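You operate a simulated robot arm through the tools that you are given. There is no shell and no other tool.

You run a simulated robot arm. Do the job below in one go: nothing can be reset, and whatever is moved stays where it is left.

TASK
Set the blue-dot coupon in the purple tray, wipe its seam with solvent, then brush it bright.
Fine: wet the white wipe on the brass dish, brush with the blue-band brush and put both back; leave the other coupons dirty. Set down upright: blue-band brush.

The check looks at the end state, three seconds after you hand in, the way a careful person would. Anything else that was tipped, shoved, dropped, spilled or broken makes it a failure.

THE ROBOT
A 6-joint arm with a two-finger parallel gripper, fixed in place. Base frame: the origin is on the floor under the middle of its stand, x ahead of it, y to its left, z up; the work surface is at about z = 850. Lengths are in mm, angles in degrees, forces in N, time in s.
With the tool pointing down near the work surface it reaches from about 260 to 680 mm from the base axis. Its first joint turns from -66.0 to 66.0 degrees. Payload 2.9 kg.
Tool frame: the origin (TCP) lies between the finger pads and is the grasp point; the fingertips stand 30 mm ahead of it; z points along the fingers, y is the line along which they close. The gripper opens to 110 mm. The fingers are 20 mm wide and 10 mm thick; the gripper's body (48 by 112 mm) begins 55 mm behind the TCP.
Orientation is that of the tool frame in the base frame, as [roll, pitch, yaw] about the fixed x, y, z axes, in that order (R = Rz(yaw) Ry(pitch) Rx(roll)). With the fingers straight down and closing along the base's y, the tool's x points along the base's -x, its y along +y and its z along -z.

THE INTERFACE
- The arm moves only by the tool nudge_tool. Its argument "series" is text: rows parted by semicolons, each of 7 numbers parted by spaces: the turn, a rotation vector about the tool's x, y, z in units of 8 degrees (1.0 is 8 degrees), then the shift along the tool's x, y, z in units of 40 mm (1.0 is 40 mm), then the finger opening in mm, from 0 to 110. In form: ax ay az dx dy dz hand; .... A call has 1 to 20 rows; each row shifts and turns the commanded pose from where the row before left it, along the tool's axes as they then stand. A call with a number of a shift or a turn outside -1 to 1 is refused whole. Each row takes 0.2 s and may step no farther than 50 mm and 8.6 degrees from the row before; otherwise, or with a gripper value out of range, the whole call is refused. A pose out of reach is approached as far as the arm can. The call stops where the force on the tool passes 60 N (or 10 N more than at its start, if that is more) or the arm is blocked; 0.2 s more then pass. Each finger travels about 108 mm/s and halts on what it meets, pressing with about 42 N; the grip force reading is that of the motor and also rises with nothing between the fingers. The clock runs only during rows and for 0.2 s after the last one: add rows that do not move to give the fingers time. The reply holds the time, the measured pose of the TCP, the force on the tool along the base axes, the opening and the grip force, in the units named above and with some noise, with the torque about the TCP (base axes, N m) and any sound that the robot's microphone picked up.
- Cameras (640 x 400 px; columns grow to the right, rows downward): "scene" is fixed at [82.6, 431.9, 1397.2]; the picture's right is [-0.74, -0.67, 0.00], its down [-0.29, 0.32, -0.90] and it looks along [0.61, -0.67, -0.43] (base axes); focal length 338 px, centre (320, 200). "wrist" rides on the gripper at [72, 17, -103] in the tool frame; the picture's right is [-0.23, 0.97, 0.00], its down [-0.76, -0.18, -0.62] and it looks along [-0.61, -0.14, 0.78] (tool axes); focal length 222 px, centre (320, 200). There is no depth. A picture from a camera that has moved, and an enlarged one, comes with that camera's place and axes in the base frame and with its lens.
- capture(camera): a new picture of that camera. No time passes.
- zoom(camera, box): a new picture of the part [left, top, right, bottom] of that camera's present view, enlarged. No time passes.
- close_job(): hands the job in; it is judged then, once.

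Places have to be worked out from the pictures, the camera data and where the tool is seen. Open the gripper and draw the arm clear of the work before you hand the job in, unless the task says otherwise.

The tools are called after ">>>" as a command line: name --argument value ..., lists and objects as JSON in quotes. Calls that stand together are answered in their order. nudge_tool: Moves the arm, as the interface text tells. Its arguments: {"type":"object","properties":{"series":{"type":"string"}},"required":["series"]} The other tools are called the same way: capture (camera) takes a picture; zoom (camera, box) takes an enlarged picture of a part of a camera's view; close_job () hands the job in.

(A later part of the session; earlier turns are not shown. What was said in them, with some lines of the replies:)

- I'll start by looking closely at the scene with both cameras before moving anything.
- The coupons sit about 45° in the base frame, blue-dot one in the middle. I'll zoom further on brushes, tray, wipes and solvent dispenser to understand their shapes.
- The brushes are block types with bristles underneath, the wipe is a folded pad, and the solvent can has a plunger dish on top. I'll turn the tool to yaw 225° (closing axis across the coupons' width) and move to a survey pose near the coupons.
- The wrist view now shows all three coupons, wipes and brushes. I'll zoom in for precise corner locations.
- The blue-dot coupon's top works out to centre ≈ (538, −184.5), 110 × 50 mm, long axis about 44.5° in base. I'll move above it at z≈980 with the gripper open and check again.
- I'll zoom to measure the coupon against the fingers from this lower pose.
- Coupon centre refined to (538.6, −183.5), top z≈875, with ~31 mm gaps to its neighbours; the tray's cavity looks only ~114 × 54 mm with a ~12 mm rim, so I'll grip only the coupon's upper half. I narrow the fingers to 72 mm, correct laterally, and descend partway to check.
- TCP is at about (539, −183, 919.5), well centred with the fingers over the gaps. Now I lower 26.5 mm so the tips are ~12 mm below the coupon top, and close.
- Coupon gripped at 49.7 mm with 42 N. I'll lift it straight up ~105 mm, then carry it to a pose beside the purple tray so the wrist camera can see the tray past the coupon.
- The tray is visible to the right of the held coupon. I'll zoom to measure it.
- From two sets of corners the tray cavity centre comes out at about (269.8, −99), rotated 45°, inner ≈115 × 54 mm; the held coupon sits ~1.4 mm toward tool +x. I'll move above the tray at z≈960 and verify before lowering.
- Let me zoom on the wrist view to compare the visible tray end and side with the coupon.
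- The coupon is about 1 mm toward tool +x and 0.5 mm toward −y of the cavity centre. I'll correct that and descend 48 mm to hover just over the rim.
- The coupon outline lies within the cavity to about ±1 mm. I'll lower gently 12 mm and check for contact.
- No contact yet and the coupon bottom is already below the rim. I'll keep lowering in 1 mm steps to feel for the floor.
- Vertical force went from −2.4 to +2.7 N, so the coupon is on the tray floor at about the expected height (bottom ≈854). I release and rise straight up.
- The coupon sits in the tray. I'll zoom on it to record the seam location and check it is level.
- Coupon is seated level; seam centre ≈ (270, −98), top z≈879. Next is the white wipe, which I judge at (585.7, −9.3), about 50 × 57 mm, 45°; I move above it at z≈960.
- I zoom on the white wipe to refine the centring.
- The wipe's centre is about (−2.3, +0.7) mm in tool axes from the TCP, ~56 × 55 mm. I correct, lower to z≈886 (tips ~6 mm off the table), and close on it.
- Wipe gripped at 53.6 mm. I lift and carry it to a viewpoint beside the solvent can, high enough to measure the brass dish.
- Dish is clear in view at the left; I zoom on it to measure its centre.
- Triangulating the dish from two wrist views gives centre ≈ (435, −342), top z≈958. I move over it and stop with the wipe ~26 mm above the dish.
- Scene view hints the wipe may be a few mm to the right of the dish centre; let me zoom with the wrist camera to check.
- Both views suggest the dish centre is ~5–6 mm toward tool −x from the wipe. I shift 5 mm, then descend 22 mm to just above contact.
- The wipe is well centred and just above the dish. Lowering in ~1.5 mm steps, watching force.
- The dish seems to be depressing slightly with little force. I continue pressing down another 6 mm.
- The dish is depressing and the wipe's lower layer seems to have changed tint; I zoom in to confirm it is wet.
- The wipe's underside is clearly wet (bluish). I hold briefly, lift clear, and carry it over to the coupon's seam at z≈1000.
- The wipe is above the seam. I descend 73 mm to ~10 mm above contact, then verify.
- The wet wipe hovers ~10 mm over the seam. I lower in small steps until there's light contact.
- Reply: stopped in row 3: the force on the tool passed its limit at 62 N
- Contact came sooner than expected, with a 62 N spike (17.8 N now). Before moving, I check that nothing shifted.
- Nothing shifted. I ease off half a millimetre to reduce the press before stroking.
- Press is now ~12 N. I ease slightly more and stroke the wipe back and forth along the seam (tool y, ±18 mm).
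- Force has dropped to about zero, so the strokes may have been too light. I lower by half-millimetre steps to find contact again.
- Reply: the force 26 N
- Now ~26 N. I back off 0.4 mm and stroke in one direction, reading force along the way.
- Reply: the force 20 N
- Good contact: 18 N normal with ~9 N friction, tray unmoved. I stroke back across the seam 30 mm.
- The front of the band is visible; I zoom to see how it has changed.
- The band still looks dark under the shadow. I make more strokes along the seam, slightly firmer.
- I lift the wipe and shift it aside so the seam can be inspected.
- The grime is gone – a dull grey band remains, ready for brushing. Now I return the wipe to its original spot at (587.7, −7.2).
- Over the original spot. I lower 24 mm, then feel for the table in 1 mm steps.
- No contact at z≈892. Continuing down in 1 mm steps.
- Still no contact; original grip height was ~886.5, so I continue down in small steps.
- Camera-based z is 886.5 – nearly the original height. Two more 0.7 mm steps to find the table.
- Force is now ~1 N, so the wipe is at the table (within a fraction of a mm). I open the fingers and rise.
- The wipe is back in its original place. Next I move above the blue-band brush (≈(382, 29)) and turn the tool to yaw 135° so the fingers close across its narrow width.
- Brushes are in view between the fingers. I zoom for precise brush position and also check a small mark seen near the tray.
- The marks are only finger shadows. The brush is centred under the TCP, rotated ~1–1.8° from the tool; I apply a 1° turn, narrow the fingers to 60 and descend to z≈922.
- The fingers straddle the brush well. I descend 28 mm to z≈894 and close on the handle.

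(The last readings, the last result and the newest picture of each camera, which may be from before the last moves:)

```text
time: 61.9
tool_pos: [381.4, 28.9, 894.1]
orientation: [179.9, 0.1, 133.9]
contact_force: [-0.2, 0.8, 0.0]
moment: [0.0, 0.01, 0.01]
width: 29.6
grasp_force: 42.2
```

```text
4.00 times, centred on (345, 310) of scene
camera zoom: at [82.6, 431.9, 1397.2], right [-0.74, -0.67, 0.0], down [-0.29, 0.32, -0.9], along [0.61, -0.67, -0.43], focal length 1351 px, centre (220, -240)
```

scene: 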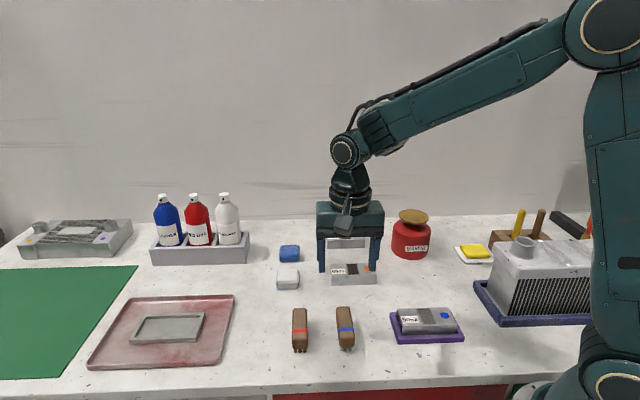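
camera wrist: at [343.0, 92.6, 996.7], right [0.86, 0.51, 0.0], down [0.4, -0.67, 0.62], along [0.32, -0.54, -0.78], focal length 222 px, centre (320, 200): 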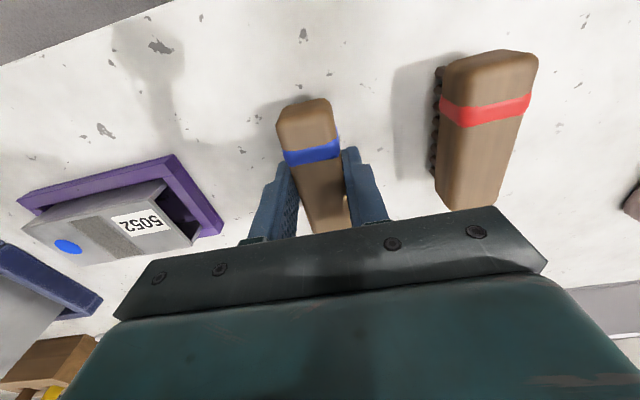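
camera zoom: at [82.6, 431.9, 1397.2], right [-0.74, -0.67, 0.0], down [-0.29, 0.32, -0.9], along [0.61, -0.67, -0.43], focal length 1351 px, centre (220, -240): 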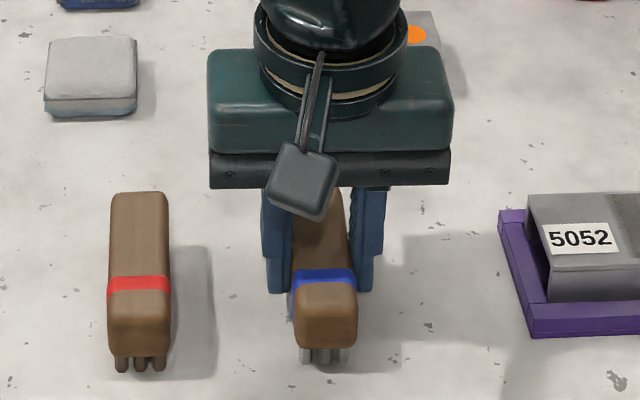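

Brush held at 29.6 mm. I lift it 80 mm and carry it over the coupon's seam; its long axis stays parallel to the seam.

>>> nudge_tool --series "0 0 0 0 0 -0.25 15; 0 0 0 0 0 -0.75 15; 0 0 0 0 0 -1 15; 0 0 0 -0.0715 -0.839 0 15; 0 0 0 -0.0715 -0.839 0 15; 0 0 0 -0.0715 -0.839 0 15; 0 0 0 -0.0715 -0.839 0 15; 0 0 0 -0.0715 -0.839 0 15; 0 0 0 0 0 0 15; 0 0 0 0 0 0 15"

>>> capture --camera "wrist"

>>> zoom --camera "scene" --box '[370, 240, 490, 350]'

```text
time: 64.1
tool_pos: [270.4, -98.6, 975.0]
orientation: [179.9, 0.1, 134.0]
contact_force: [-0.4, 0.8, -1.4]
moment: [0.0, 0.0, -0.01]
width: 29.3
grasp_force: 41.9
```

```text
taken
camera wrist: at [232.4, -34.0, 1077.0], right [0.86, 0.51, 0.0], down [0.4, -0.67, 0.62], along [0.32, -0.54, -0.78], focal length 222 px, centre (320, 200)
```

wrist: 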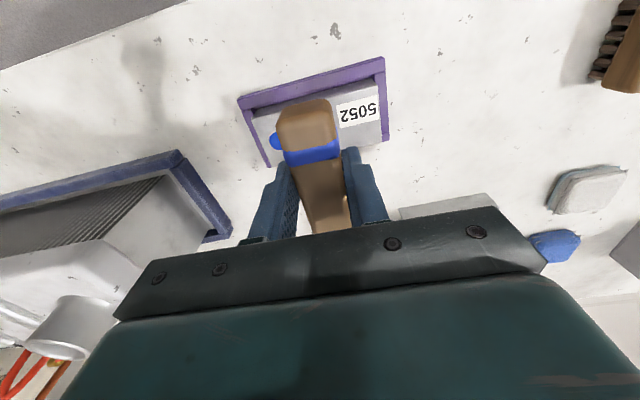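

```text
3.64 times, centred on (430, 295) of scene
camera zoom: at [82.6, 431.9, 1397.2], right [-0.74, -0.67, 0.0], down [-0.29, 0.32, -0.9], along [0.61, -0.67, -0.43], focal length 1228 px, centre (-80, -146)
```

zoom: 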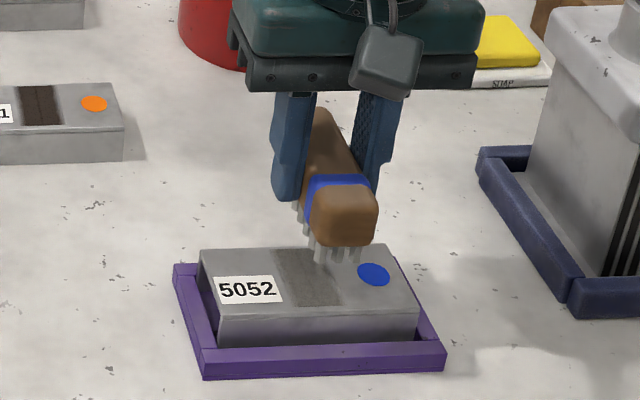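

Aligned above the seam. I descend 40 mm, leaving a few mm before bristle contact.

>>> nudge_tool --series "0 0 0 0 0 0.5 15; 0 0 0 0 0 0.5 15; 0 0 0 0 0 0 15; 0 0 0 0 0 0 15"

>>> zoom --camera "scene" --box '[380, 260, 480, 350]'

>>> zoom --camera "wrist" --box '[200, 40, 420, 240]'

```text
time: 65.1
tool_pos: [270.4, -97.2, 935.5]
orientation: [179.9, 0.1, 133.9]
contact_force: [0.8, -0.5, -0.5]
moment: [0.01, 0.02, -0.01]
width: 29.5
grasp_force: 42.0
```

```text
4.44 times, centred on (430, 305) of scene
camera zoom: at [82.6, 431.9, 1397.2], right [-0.74, -0.67, 0.0], down [-0.29, 0.32, -0.9], along [0.61, -0.67, -0.43], focal length 1501 px, centre (-169, -267)
```

zoom: 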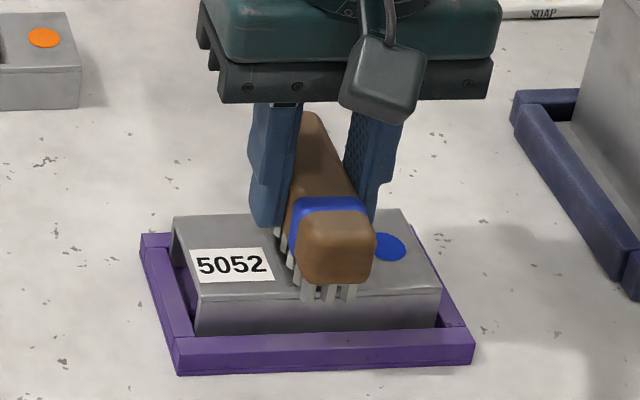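

```text
2.00 times, centred on (310, 140) of wrist
camera zoom: at [232.5, -34.0, 1036.6], right [0.86, 0.51, 0.0], down [0.4, -0.67, 0.62], along [0.32, -0.54, -0.78], focal length 444 px, centre (340, 320)
```

zoom: 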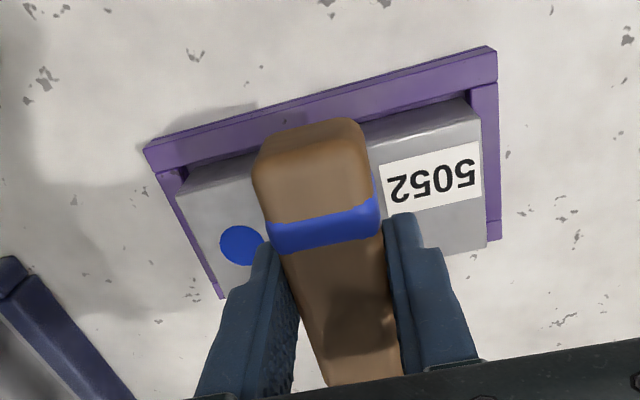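

Bristles about to meet the band. Lowering in 1 mm steps.

>>> nudge_tool --series "0 0 0 0 0 0.025 15; 0 0 0 0 0 0.025 15; 0 0 0 0 0 0.025 15; 0 0 0 0 0 0.025 15; 0 0 0 0 0 0.025 15; 0 0 0 0 0 0 15"

```text
time: 66.5
tool_pos: [270.7, -96.7, 929.9]
orientation: [179.8, 0.1, 134.0]
contact_force: [0.9, -0.3, -1.3]
moment: [-0.02, 0.0, 0.0]
width: 29.3
grasp_force: 42.3
```

>>> nudge_tool --series "0 0 0 0 0 0.025 15; 0 0 0 0 0 0.025 15; 0 0 0 0 0 0 15"

```text
time: 67.3
tool_pos: [270.7, -97.7, 928.5]
orientation: [179.8, 0.3, 133.8]
contact_force: [-5.5, 0.7, 39.6]
moment: [0.21, 0.43, -0.04]
width: 29.2
grasp_force: 42.0
```

Contact at z≈928 with ~40 N; I ease up 0.5 mm.

>>> nudge_tool --series "0 0 0 0 0 -0.0125 15; 0 0 0 0 0 0 15"

```text
time: 67.9
tool_pos: [270.8, -97.1, 927.6]
orientation: [179.8, 0.2, 133.9]
contact_force: [-1.0, 0.2, 27.3]
moment: [0.09, 0.13, -0.01]
width: 29.0
grasp_force: 41.9
```

Now 27 N. I ease a further 0.5 mm and brush along the seam (tool x), ±12 mm.

>>> nudge_tool --series "0 0 0 0 0 -0.0125 15; 0 0 0 0.1 0 0 15; 0 0 0 0.1 0 0 15; 0 0 0 0.1 0 0 15"

>>> zoom --camera "scene" --box '[380, 260, 480, 350]'

```text
time: 68.9
tool_pos: [261.7, -89.5, 928.9]
orientation: [179.8, 0.1, 133.9]
contact_force: [2.1, -1.1, 4.8]
moment: [-0.24, -0.18, 0.02]
width: 29.4
grasp_force: 42.1
```

```text
4.44 times, centred on (430, 305) of scene
camera zoom: at [82.6, 431.9, 1397.2], right [-0.74, -0.67, 0.0], down [-0.29, 0.32, -0.9], along [0.61, -0.67, -0.43], focal length 1501 px, centre (-169, -267)
```

zoom: 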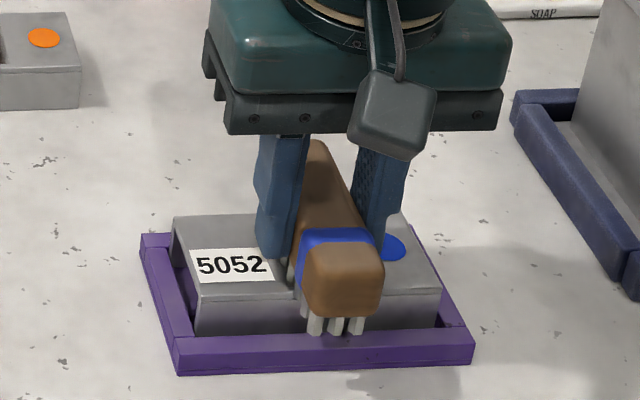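

Light contact (4.8 N) and tray unmoved. I press 0.25 mm more and do full back-and-forth strokes.

>>> nudge_tool --series "0 0 0 -0.1 0 0.006 15; 0 0 0 -0.1 0 0 15; 0 0 0 -0.1 0 0 15; 0 0 0 -0.1 0 0 15; 0 0 0 -0.1 0 0 15; 0 0 0 -0.1 0 0 15; 0 0 0 0.1 0 0 15; 0 0 0 0.1 0 0 15; 0 0 0 0.1 0 0 15; 0 0 0 0.1 0 0 15; 0 0 0 0.1 0 0 15; 0 0 0 0.1 0 0 15; 0 0 0 -0.1 0 0 15; 0 0 0 -0.1 0 0 15; 0 0 0 -0.1 0 0 15"

>>> zoom --camera "scene" --box '[380, 260, 480, 350]'

```text
time: 72.1
tool_pos: [271.6, -97.6, 928.7]
orientation: [179.9, 0.1, 133.9]
contact_force: [-3.1, 3.0, 8.7]
moment: [0.09, 0.12, 0.01]
width: 29.5
grasp_force: 42.2
```

```text
4.44 times, centred on (430, 305) of scene
camera zoom: at [82.4, 432.0, 1397.2], right [-0.74, -0.67, 0.0], down [-0.29, 0.32, -0.9], along [0.61, -0.67, -0.43], focal length 1501 px, centre (-169, -267)
```

zoom: 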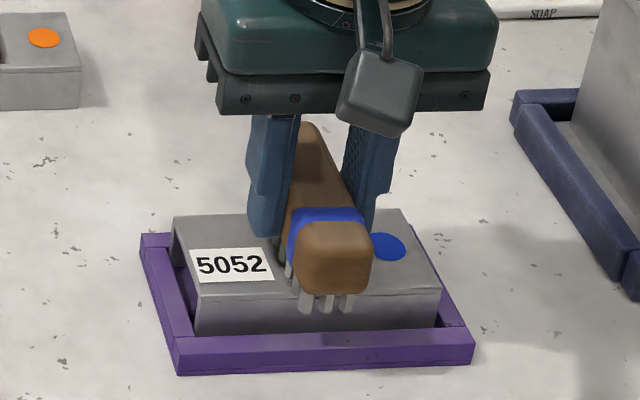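

Contact ~9 N with steady friction. I add strokes offset ±5 mm across the band to cover its full width.

>>> nudge_tool --series "0 0 0 0 0.125 0 15; 0 0 0 0.125 0 0 15; 0 0 0 0.125 0 0 15; 0 0 0 -0.125 0 0 15; 0 0 0 -0.125 0 0 15; 0 0 0 -0.125 0 0 15; 0 0 0 -0.125 0 0 15; 0 0 0 -0.125 0 0 15; 0 0 0 0.125 0 0 15; 0 0 0 0.125 0 0 15; 0 0 0 0.125 0 0 15; 0 0 0 0.125 0 0 15; 0 0 0 0.125 0 0 15; 0 0 0 -0.125 0 0 15; 0 0 0 -0.125 0 0 15"

```text
time: 75.3
tool_pos: [273.8, -94.0, 928.9]
orientation: [-180.0, 0.1, 134.0]
contact_force: [0.1, 0.6, 0.0]
moment: [0.03, 0.01, 0.03]
width: 29.0
grasp_force: 41.8
```

Force dropped to zero here, so contact was light. I lift and step aside to inspect the band.

>>> nudge_tool --series "0 0 0 0 0 -0.5 15; 0 0 0 0 0 -0.75 15; 0 0 0 0 0.75 0 15; 0 0 0 0 0.75 0 15; 0 0 0 0 0.75 0 15; 0 0 0 0 0 0 15"

>>> zoom --camera "scene" --box '[390, 290, 470, 350]'

>>> capture --camera "wrist"

```text
time: 76.7
tool_pos: [338.7, -32.2, 979.2]
orientation: [180.0, 0.1, 133.8]
contact_force: [0.2, 0.3, -1.1]
moment: [0.05, 0.01, -0.02]
width: 29.3
grasp_force: 41.6
```

```text
6.67 times, centred on (430, 320) of scene
camera zoom: at [82.6, 431.9, 1397.2], right [-0.74, -0.67, 0.0], down [-0.29, 0.32, -0.9], along [0.61, -0.67, -0.43], focal length 2251 px, centre (-413, -600)
```

zoom: 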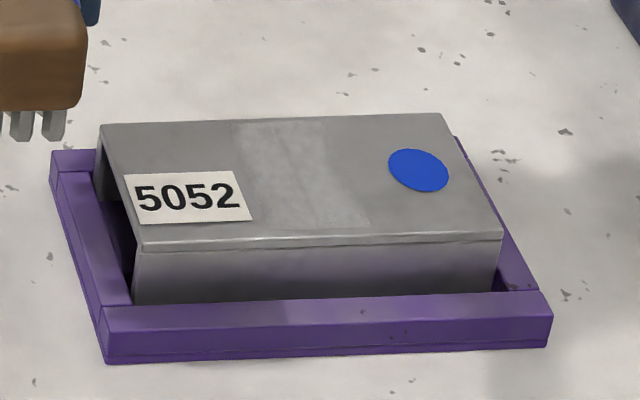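

```text
taken
camera wrist: at [301.1, 31.5, 1081.8], right [0.86, 0.51, 0.0], down [0.4, -0.67, 0.62], along [0.32, -0.54, -0.78], focal length 222 px, centre (320, 200)
```

wrist: 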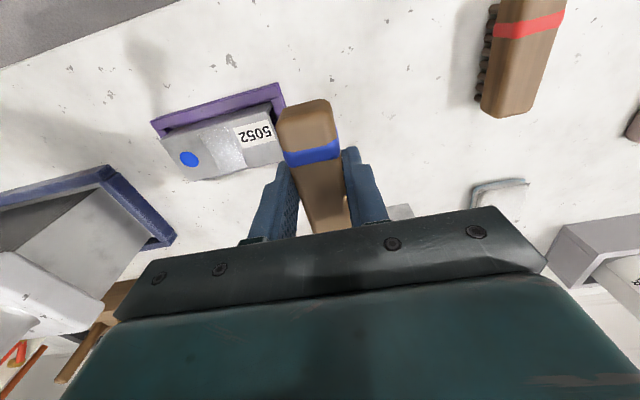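

The band has turned light. I zoom closely from both cameras to see whether it's fully bright.

>>> zoom --camera "scene" --box '[410, 300, 450, 330]'

>>> zoom --camera "wrist" --box '[150, 85, 290, 185]'

```text
13.33 times, centred on (430, 315) of scene
camera zoom: at [82.6, 431.9, 1397.2], right [-0.74, -0.67, 0.0], down [-0.29, 0.32, -0.9], along [0.61, -0.67, -0.43], focal length 4502 px, centre (-1147, -1333)
```

zoom: 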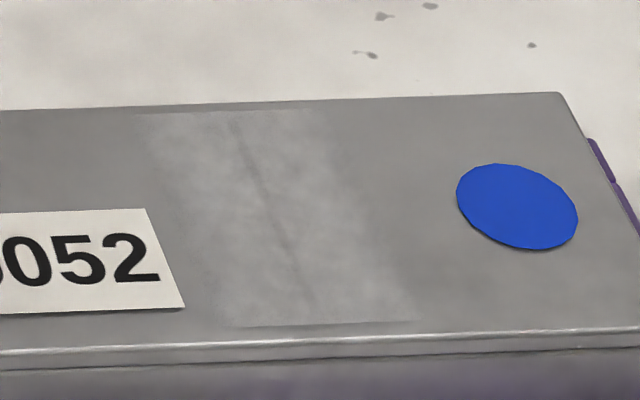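

```text
4.00 times, centred on (220, 135) of wrist
camera zoom: at [301.1, 31.5, 1081.8], right [0.86, 0.51, 0.0], down [0.4, -0.67, 0.62], along [0.32, -0.54, -0.78], focal length 888 px, centre (720, 460)
```

zoom: 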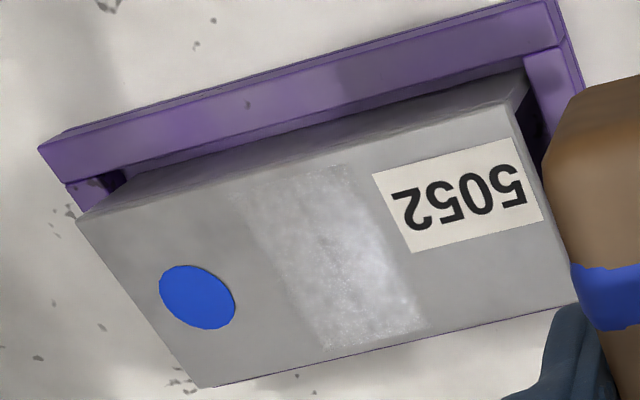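

The band is bright over nearly its whole area, though the dot-side edge got less brushing. I'll do one more pass offset ~4 mm toward the dot side for evenness.

>>> nudge_tool --series "0 0 0 0.005 -0.8275 0 15; 0 0 0 0.005 -0.8275 0 15; 0 0 0 0.005 -0.8275 0 15; 0 0 0 0 0 0 15; 0 0 0 0 0 0.6 15; 0 0 0 0 0 0.55 15; 0 0 0 0 0 0 15; 0 0 0 0 0 0.025 15; 0 0 0 0 0 0.0125 15; 0 0 0 0 0 0 15"

>>> zoom --camera "scene" --box '[380, 260, 480, 350]'

```text
time: 78.9
tool_pos: [267.0, -101.4, 930.3]
orientation: [179.9, 0.1, 133.9]
contact_force: [-0.7, 0.0, -1.8]
moment: [0.01, 0.0, 0.04]
width: 29.4
grasp_force: 42.4
```

```text
4.44 times, centred on (430, 305) of scene
camera zoom: at [82.6, 431.9, 1397.2], right [-0.74, -0.67, 0.0], down [-0.29, 0.32, -0.9], along [0.61, -0.67, -0.43], focal length 1501 px, centre (-169, -267)
```

zoom: 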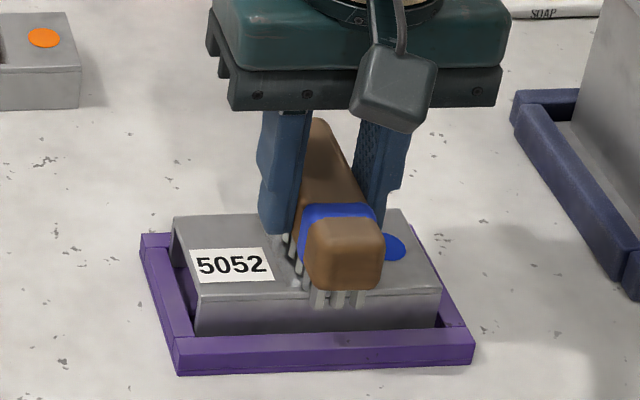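

No contact yet; I lower in 0.6 mm steps.

>>> nudge_tool --series "0 0 0 0 0 0.015 15; 0 0 0 0 0 0.015 15; 0 0 0 0 0 0 15"

```text
time: 79.7
tool_pos: [267.2, -101.1, 929.0]
orientation: [179.9, 0.0, 133.9]
contact_force: [0.0, -0.2, -0.9]
moment: [0.02, -0.01, 0.0]
width: 29.6
grasp_force: 41.9
```

>>> nudge_tool --series "0 0 0 0 0 0.015 15; 0 0 0 0 0 0 15"

```text
time: 80.3
tool_pos: [267.0, -101.0, 928.3]
orientation: [179.9, 0.1, 133.8]
contact_force: [0.5, -0.4, -0.6]
moment: [0.0, -0.01, 0.01]
width: 29.4
grasp_force: 42.1
```

>>> nudge_tool --series "0 0 0 0 0 0.015 15; 0 0 0 0 0 0 15"

```text
time: 80.9
tool_pos: [267.0, -101.9, 928.0]
orientation: [180.0, 0.0, 133.9]
contact_force: [-1.1, -0.3, -2.2]
moment: [-0.03, 0.0, 0.0]
width: 29.8
grasp_force: 42.1
```

>>> nudge_tool --series "0 0 0 0 0 0.015 15; 0 0 0 0 0 0 15"

>>> capture --camera "wrist"

```text
time: 81.5
tool_pos: [268.4, -100.6, 928.4]
orientation: [179.9, 0.2, 133.8]
contact_force: [-4.0, 2.1, 17.8]
moment: [0.11, 0.2, -0.02]
width: 29.5
grasp_force: 41.4
```

```text
taken
camera wrist: at [228.9, -36.8, 1030.2], right [0.86, 0.51, 0.0], down [0.4, -0.67, 0.62], along [0.32, -0.54, -0.78], focal length 222 px, centre (320, 200)
```

wrist: 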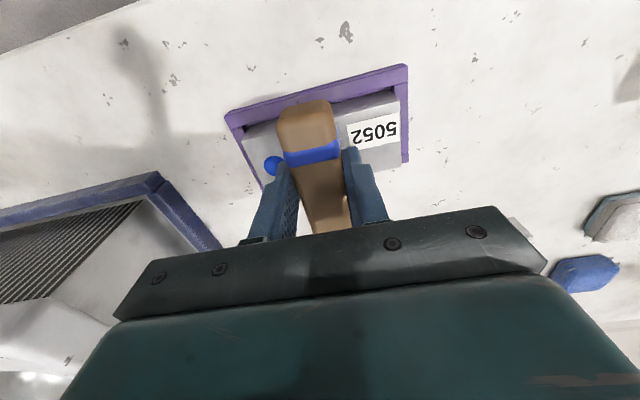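

Contact ~18 N. I make the strokes along the seam here, then shift to centre for the last ones.

>>> nudge_tool --series "0 0 0 0.125 0 -0.003 15; 0 0 0 0.125 0 0 15; 0 0 0 0.125 0 0 15; 0 0 0 -0.125 0 0 15; 0 0 0 -0.125 0 0 15; 0 0 0 -0.125 0 0 15; 0 0 0 -0.125 0 0 15; 0 0 0 -0.125 0 0 15; 0 0 0 -0.125 0 0 15; 0 0 0 0.125 0 0 15; 0 0 0 0.125 0 0 15; 0 0 0 0.125 0 0 15; 0 0 0 0.125 0 0 15; 0 0 0 0.125 0 0 15; 0 0 0 -0.125 0 0 15; 0 0 0 -0.125 0 0 15"

```text
time: 84.9
tool_pos: [267.5, -100.9, 928.6]
orientation: [-180.0, 0.1, 133.9]
contact_force: [0.5, -0.4, -0.8]
moment: [0.0, 0.03, 0.01]
width: 29.4
grasp_force: 42.1
```

I lift again and step aside to inspect.

>>> nudge_tool --series "0 0 0 0 0 -0.5 15; 0 0 0 0 0 -0.75 15; 0 0 0 0 0.85 0 15; 0 0 0 0 0.85 0 15; 0 0 0 0 0.85 0 15; 0 0 0 0 0 0 15"

>>> zoom --camera "scene" --box '[410, 300, 450, 330]'

>>> zoom --camera "wrist" --box '[150, 85, 290, 185]'

>>> zoom --camera "scene" --box '[300, 270, 480, 370]'

```text
time: 86.3
tool_pos: [341.9, -29.9, 978.8]
orientation: [179.9, 0.1, 133.9]
contact_force: [-0.2, 0.3, -0.9]
moment: [-0.02, 0.01, 0.01]
width: 29.4
grasp_force: 41.8
```

```text
13.33 times, centred on (430, 315) of scene
camera zoom: at [82.6, 431.9, 1397.2], right [-0.74, -0.67, 0.0], down [-0.29, 0.32, -0.9], along [0.61, -0.67, -0.43], focal length 4502 px, centre (-1147, -1333)
```

zoom: 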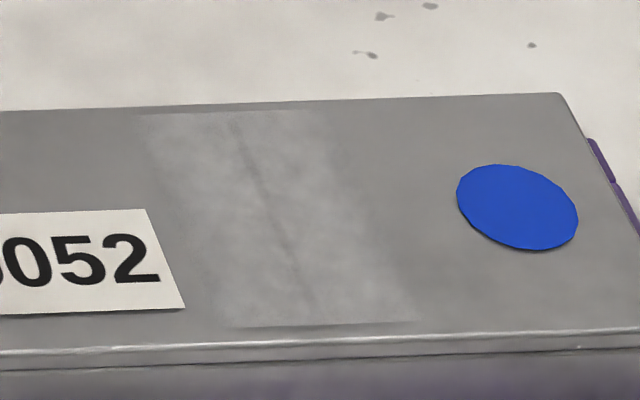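

```text
4.00 times, centred on (220, 135) of wrist
camera zoom: at [302.5, 35.0, 1081.0], right [0.86, 0.51, 0.0], down [0.4, -0.67, 0.62], along [0.32, -0.54, -0.78], focal length 888 px, centre (720, 460)
```

zoom: 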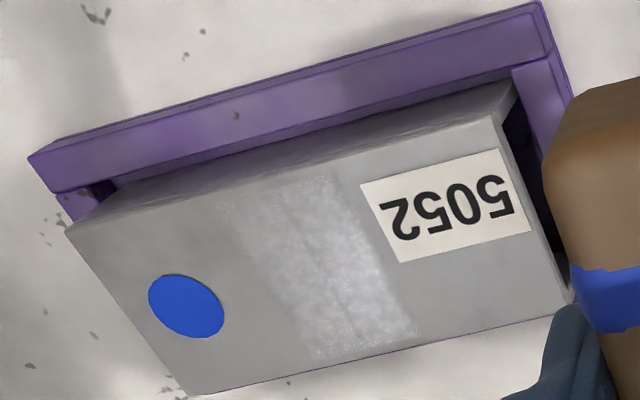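

```text
3.56 times, centred on (390, 320) of scene
camera zoom: at [82.6, 431.9, 1397.2], right [-0.74, -0.67, 0.0], down [-0.29, 0.32, -0.9], along [0.61, -0.67, -0.43], focal length 1201 px, centre (71, -227)
```

zoom: 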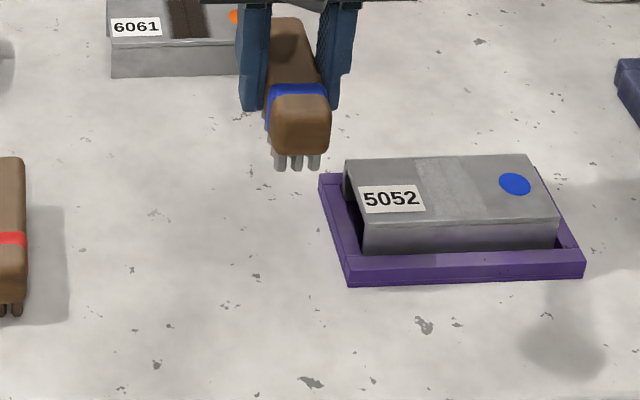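

The band is evenly bright with just the fine seam line visible. Now I return the brush to where it stood, (380.7, 28.9), lowering bristles-down.

>>> nudge_tool --series "0 0 0 0.112 0.576 0 15; 0 0 0 0.112 0.576 0 15; 0 0 0 0.112 0.576 0 15; 0 0 0 0 0 0 15; 0 0 0 0 0 0.75 15; 0 0 0 0 0 0.75 15; 0 0 0 0 0 0.25 15; 0 0 0 0 0 0 15; 0 0 0 0 0 0 15"

>>> capture --camera "wrist"

>>> zoom --camera "scene" --box '[290, 260, 400, 360]'

```text
time: 88.3
tool_pos: [381.3, 28.7, 907.6]
orientation: [179.9, 0.0, 133.9]
contact_force: [-0.4, 0.6, -0.4]
moment: [0.0, -0.01, -0.02]
width: 29.4
grasp_force: 42.3
```

```text
taken
camera wrist: at [343.2, 91.8, 1010.0], right [0.86, 0.51, 0.0], down [0.4, -0.67, 0.62], along [0.32, -0.54, -0.78], focal length 222 px, centre (320, 200)
```

wrist: 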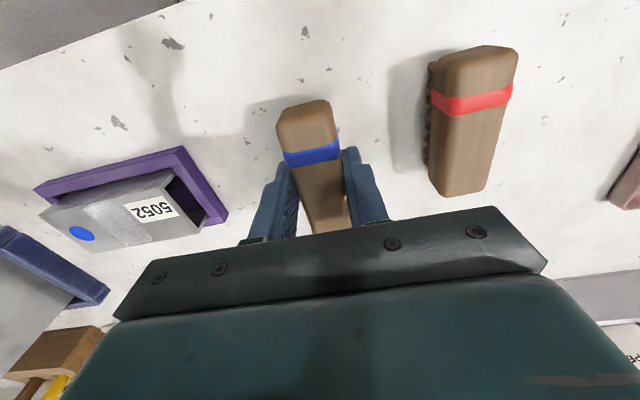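

```text
4.00 times, centred on (345, 310) of scene
camera zoom: at [82.6, 431.9, 1397.2], right [-0.74, -0.67, 0.0], down [-0.29, 0.32, -0.9], along [0.61, -0.67, -0.43], focal length 1351 px, centre (220, -240)
```

zoom: 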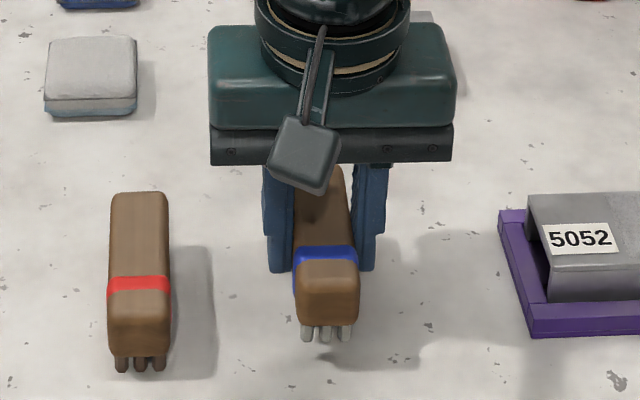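

Directly above its original place. I lower 11 mm, then feel for the table.

>>> nudge_tool --series "0 0 0 0 0 0.1375 15; 0 0 0 0 0 0.1375 15; 0 0 0 0 0 0 15; 0 0 0 0 0 0.02 15; 0 0 0 0 0 0.02 15; 0 0 0 0 0 0 15"

>>> capture --camera "wrist"

```text
time: 89.7
tool_pos: [381.8, 28.3, 896.0]
orientation: [179.8, 0.2, 133.9]
contact_force: [-0.9, -0.7, 0.3]
moment: [0.0, 0.0, 0.03]
width: 29.2
grasp_force: 42.2
```

```text
taken
camera wrist: at [343.0, 91.7, 997.8], right [0.86, 0.51, 0.0], down [0.4, -0.67, 0.62], along [0.32, -0.54, -0.78], focal length 222 px, centre (320, 200)
```

wrist: 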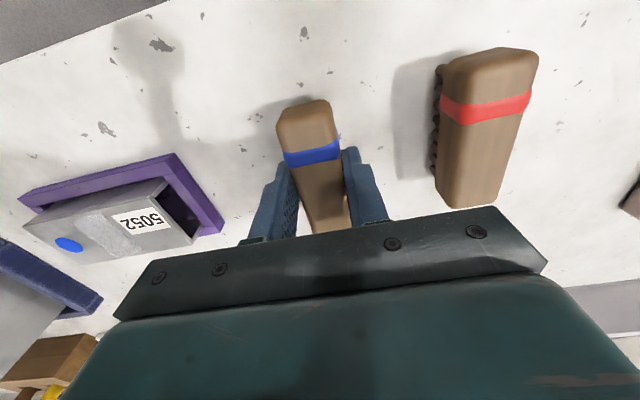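

Camera-based z is 894.8, original grip was 893.7; I continue in 0.6 mm steps.

>>> nudge_tool --series "0 0 0 0 0 0.015 15; 0 0 0 0 0 0.015 15; 0 0 0 0 0 0 15"

```text
time: 90.5
tool_pos: [380.5, 28.4, 895.5]
orientation: [179.8, 0.2, 133.8]
contact_force: [-0.2, -1.0, -1.2]
moment: [0.01, -0.01, 0.05]
width: 29.3
grasp_force: 42.3
```

>>> nudge_tool --series "0 0 0 0 0 0.015 15; 0 0 0 0 0 0 15"

>>> zoom --camera "scene" --box '[320, 300, 380, 360]'

```text
time: 91.1
tool_pos: [380.6, 27.0, 893.7]
orientation: [179.9, 0.1, 133.9]
contact_force: [0.4, 0.3, 0.0]
moment: [0.02, -0.02, 0.0]
width: 29.3
grasp_force: 42.0
```

```text
6.67 times, centred on (350, 330) of scene
camera zoom: at [82.6, 431.9, 1397.2], right [-0.74, -0.67, 0.0], down [-0.29, 0.32, -0.9], along [0.61, -0.67, -0.43], focal length 2251 px, centre (120, -667)
```

zoom: 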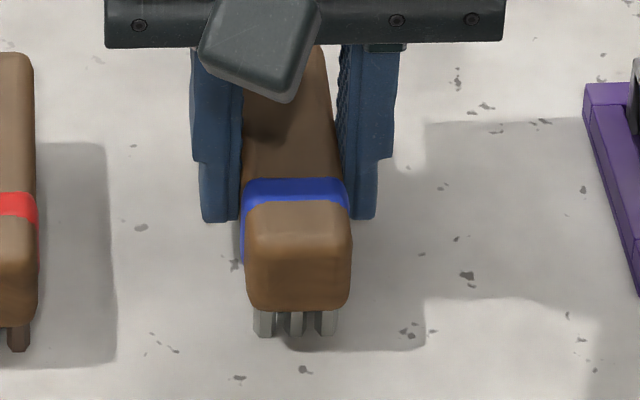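

>>> nudge_tool --series "0 0 0 0 0 0.0125 15; 0 0 0 0 0 0 15"

```text
time: 91.7
tool_pos: [380.5, 27.4, 894.6]
orientation: [179.9, 0.0, 133.9]
contact_force: [-0.6, -0.2, 8.1]
moment: [0.15, 0.26, 0.03]
width: 29.4
grasp_force: 41.9
```

The bristles touch the table (8 N). I open the fingers and rise straight up.

>>> nudge_tool --series "0 0 0 0 0 0 36; 0 0 0 0 0 0 46; 0 0 0 0 0 0 58; 0 0 0 0 0 0 60; 0 0 0 0 0 -0.4 60; 0 0 0 0 0 -0.75 60; 0 0 0 0 0 -1 60; 0 0 0 0 0 -1 60; 0 0 0 0 0 -1 60; 0 0 0 0 0 0 60"

>>> capture --camera "wrist"

>>> capture --camera "scene"

```text
time: 93.9
tool_pos: [380.4, 26.9, 1060.4]
orientation: [179.8, 0.1, 133.9]
contact_force: [0.0, 0.4, 0.0]
moment: [-0.02, 0.02, 0.01]
width: 60.2
grasp_force: 0.0
```

```text
taken
camera wrist: at [341.8, 91.2, 1162.0], right [0.86, 0.51, 0.0], down [0.4, -0.67, 0.62], along [0.32, -0.54, -0.78], focal length 222 px, centre (320, 200)
```

wrist: 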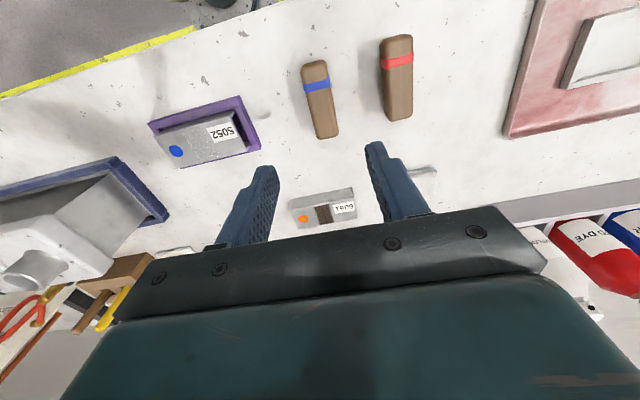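

```text
taken
```

scene: 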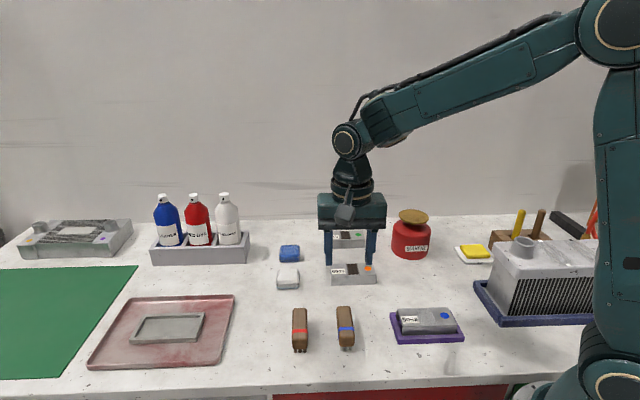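

The brush stands upright in its original spot. I zoom on everything for a final check.

>>> zoom --camera "scene" --box '[280, 290, 480, 360]'

>>> zoom --camera "scene" --box '[260, 200, 440, 300]'

>>> zoom --camera "wrist" --box '[130, 40, 430, 180]'

```text
3.20 times, centred on (380, 325) of scene
camera zoom: at [82.6, 431.9, 1397.2], right [-0.74, -0.67, 0.0], down [-0.29, 0.32, -0.9], along [0.61, -0.67, -0.43], focal length 1080 px, centre (128, -200)
```

zoom: 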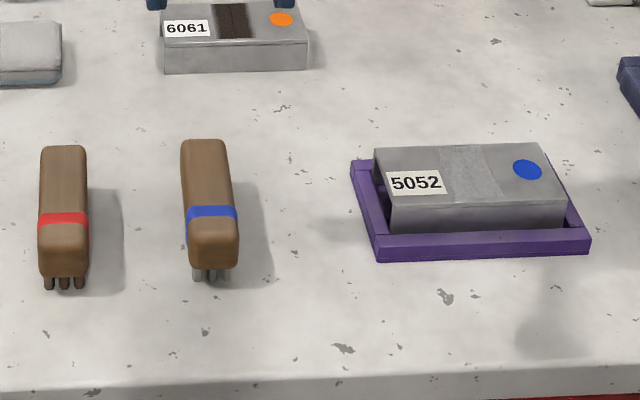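

```text
3.56 times, centred on (350, 250) of scene
camera zoom: at [82.6, 431.9, 1397.2], right [-0.74, -0.67, 0.0], down [-0.29, 0.32, -0.9], along [0.61, -0.67, -0.43], focal length 1201 px, centre (213, 22)
```

zoom: 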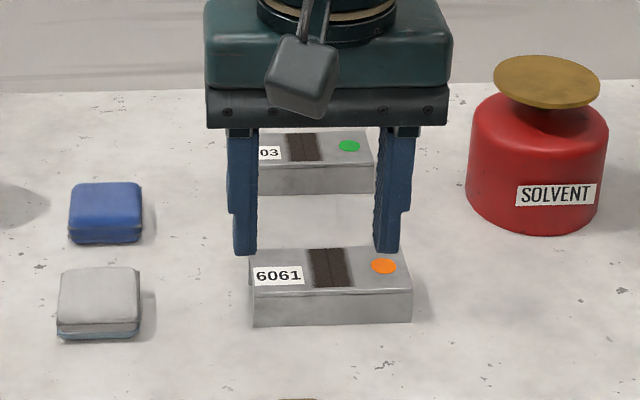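

```text
2.13 times, centred on (280, 110) of wrist
camera zoom: at [341.8, 91.2, 1162.0], right [0.86, 0.51, 0.0], down [0.4, -0.67, 0.62], along [0.32, -0.54, -0.78], focal length 474 px, centre (405, 392)
```

zoom: 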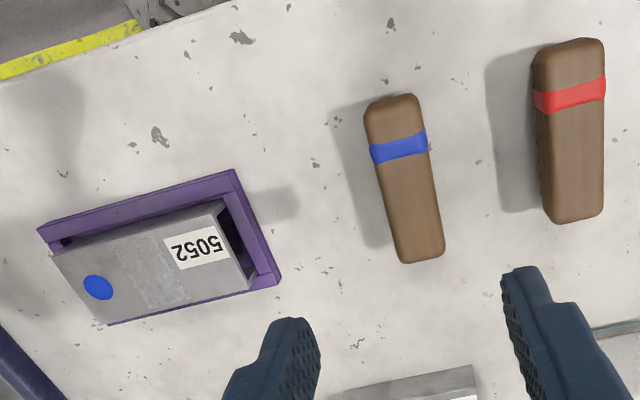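

Everything is in place: coupon in the tray with a bright seam, wipe and brush back, other coupons untouched. I raise the arm clear and open the gripper fully.

>>> nudge_tool --series "0 0 0 0 0 -0.9 80; 0 0 0 0 0 -0.9 100; 0 0 0 0 0 -0.9 110; 0 0 0 0 0 -0.9 110; 0 0 0 0 0 -0.9 110; 0 0 0 0 0 0 110"

>>> capture --camera "scene"

>>> zoom --camera "scene" --box '[390, 290, 470, 350]'

```text
time: 95.3
tool_pos: [381.0, 27.9, 1240.6]
orientation: [179.9, 0.1, 133.9]
contact_force: [0.7, 0.7, 0.7]
moment: [0.02, -0.02, 0.0]
width: 110.2
grasp_force: 0.0
```

```text
taken
```

scene: 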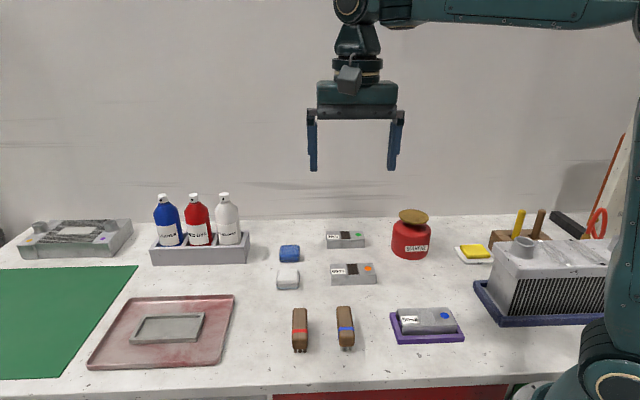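

```text
6.67 times, centred on (430, 320) of scene
camera zoom: at [82.6, 431.9, 1397.2], right [-0.74, -0.67, 0.0], down [-0.29, 0.32, -0.9], along [0.61, -0.67, -0.43], focal length 2251 px, centre (-413, -600)
```

zoom: 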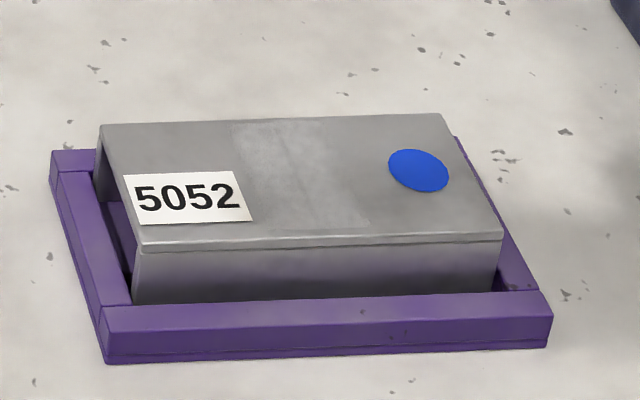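

The arm is clear with the gripper open, the coupon is seated in the purple tray with its seam bright, and nothing else has been disturbed. I hand the job in.

>>> close_job

```text
The job is handed in.
```

The job is handed in. The blue-dot coupon (5052) is in the purple tray, and its seam has been wiped with solvent and brushed bright.

- **Coupon:** it sits level on the tray floor. The dark grime came off with the wet wipe, and the band brushed up evenly bright in the last pictures.
- **White wipe:** I wet it by pressing it on the brass dish until its underside was visibly wet. After wiping, I put it back about where it started.
- **Blue-band brush:** it is back within about 1–2 mm of its original spot, standing upright on its bristles.
- **Everything else:** the green-dot and orange-dot coupons are still dirty and unmoved. I saw no other object tipped, shoved or spilled.

When I first lowered the wipe onto the coupon, the force briefly passed the 60 N limit and the move stopped. I checked before going on and nothing had shifted.

The arm finished raised clear of the work with the gripper open.
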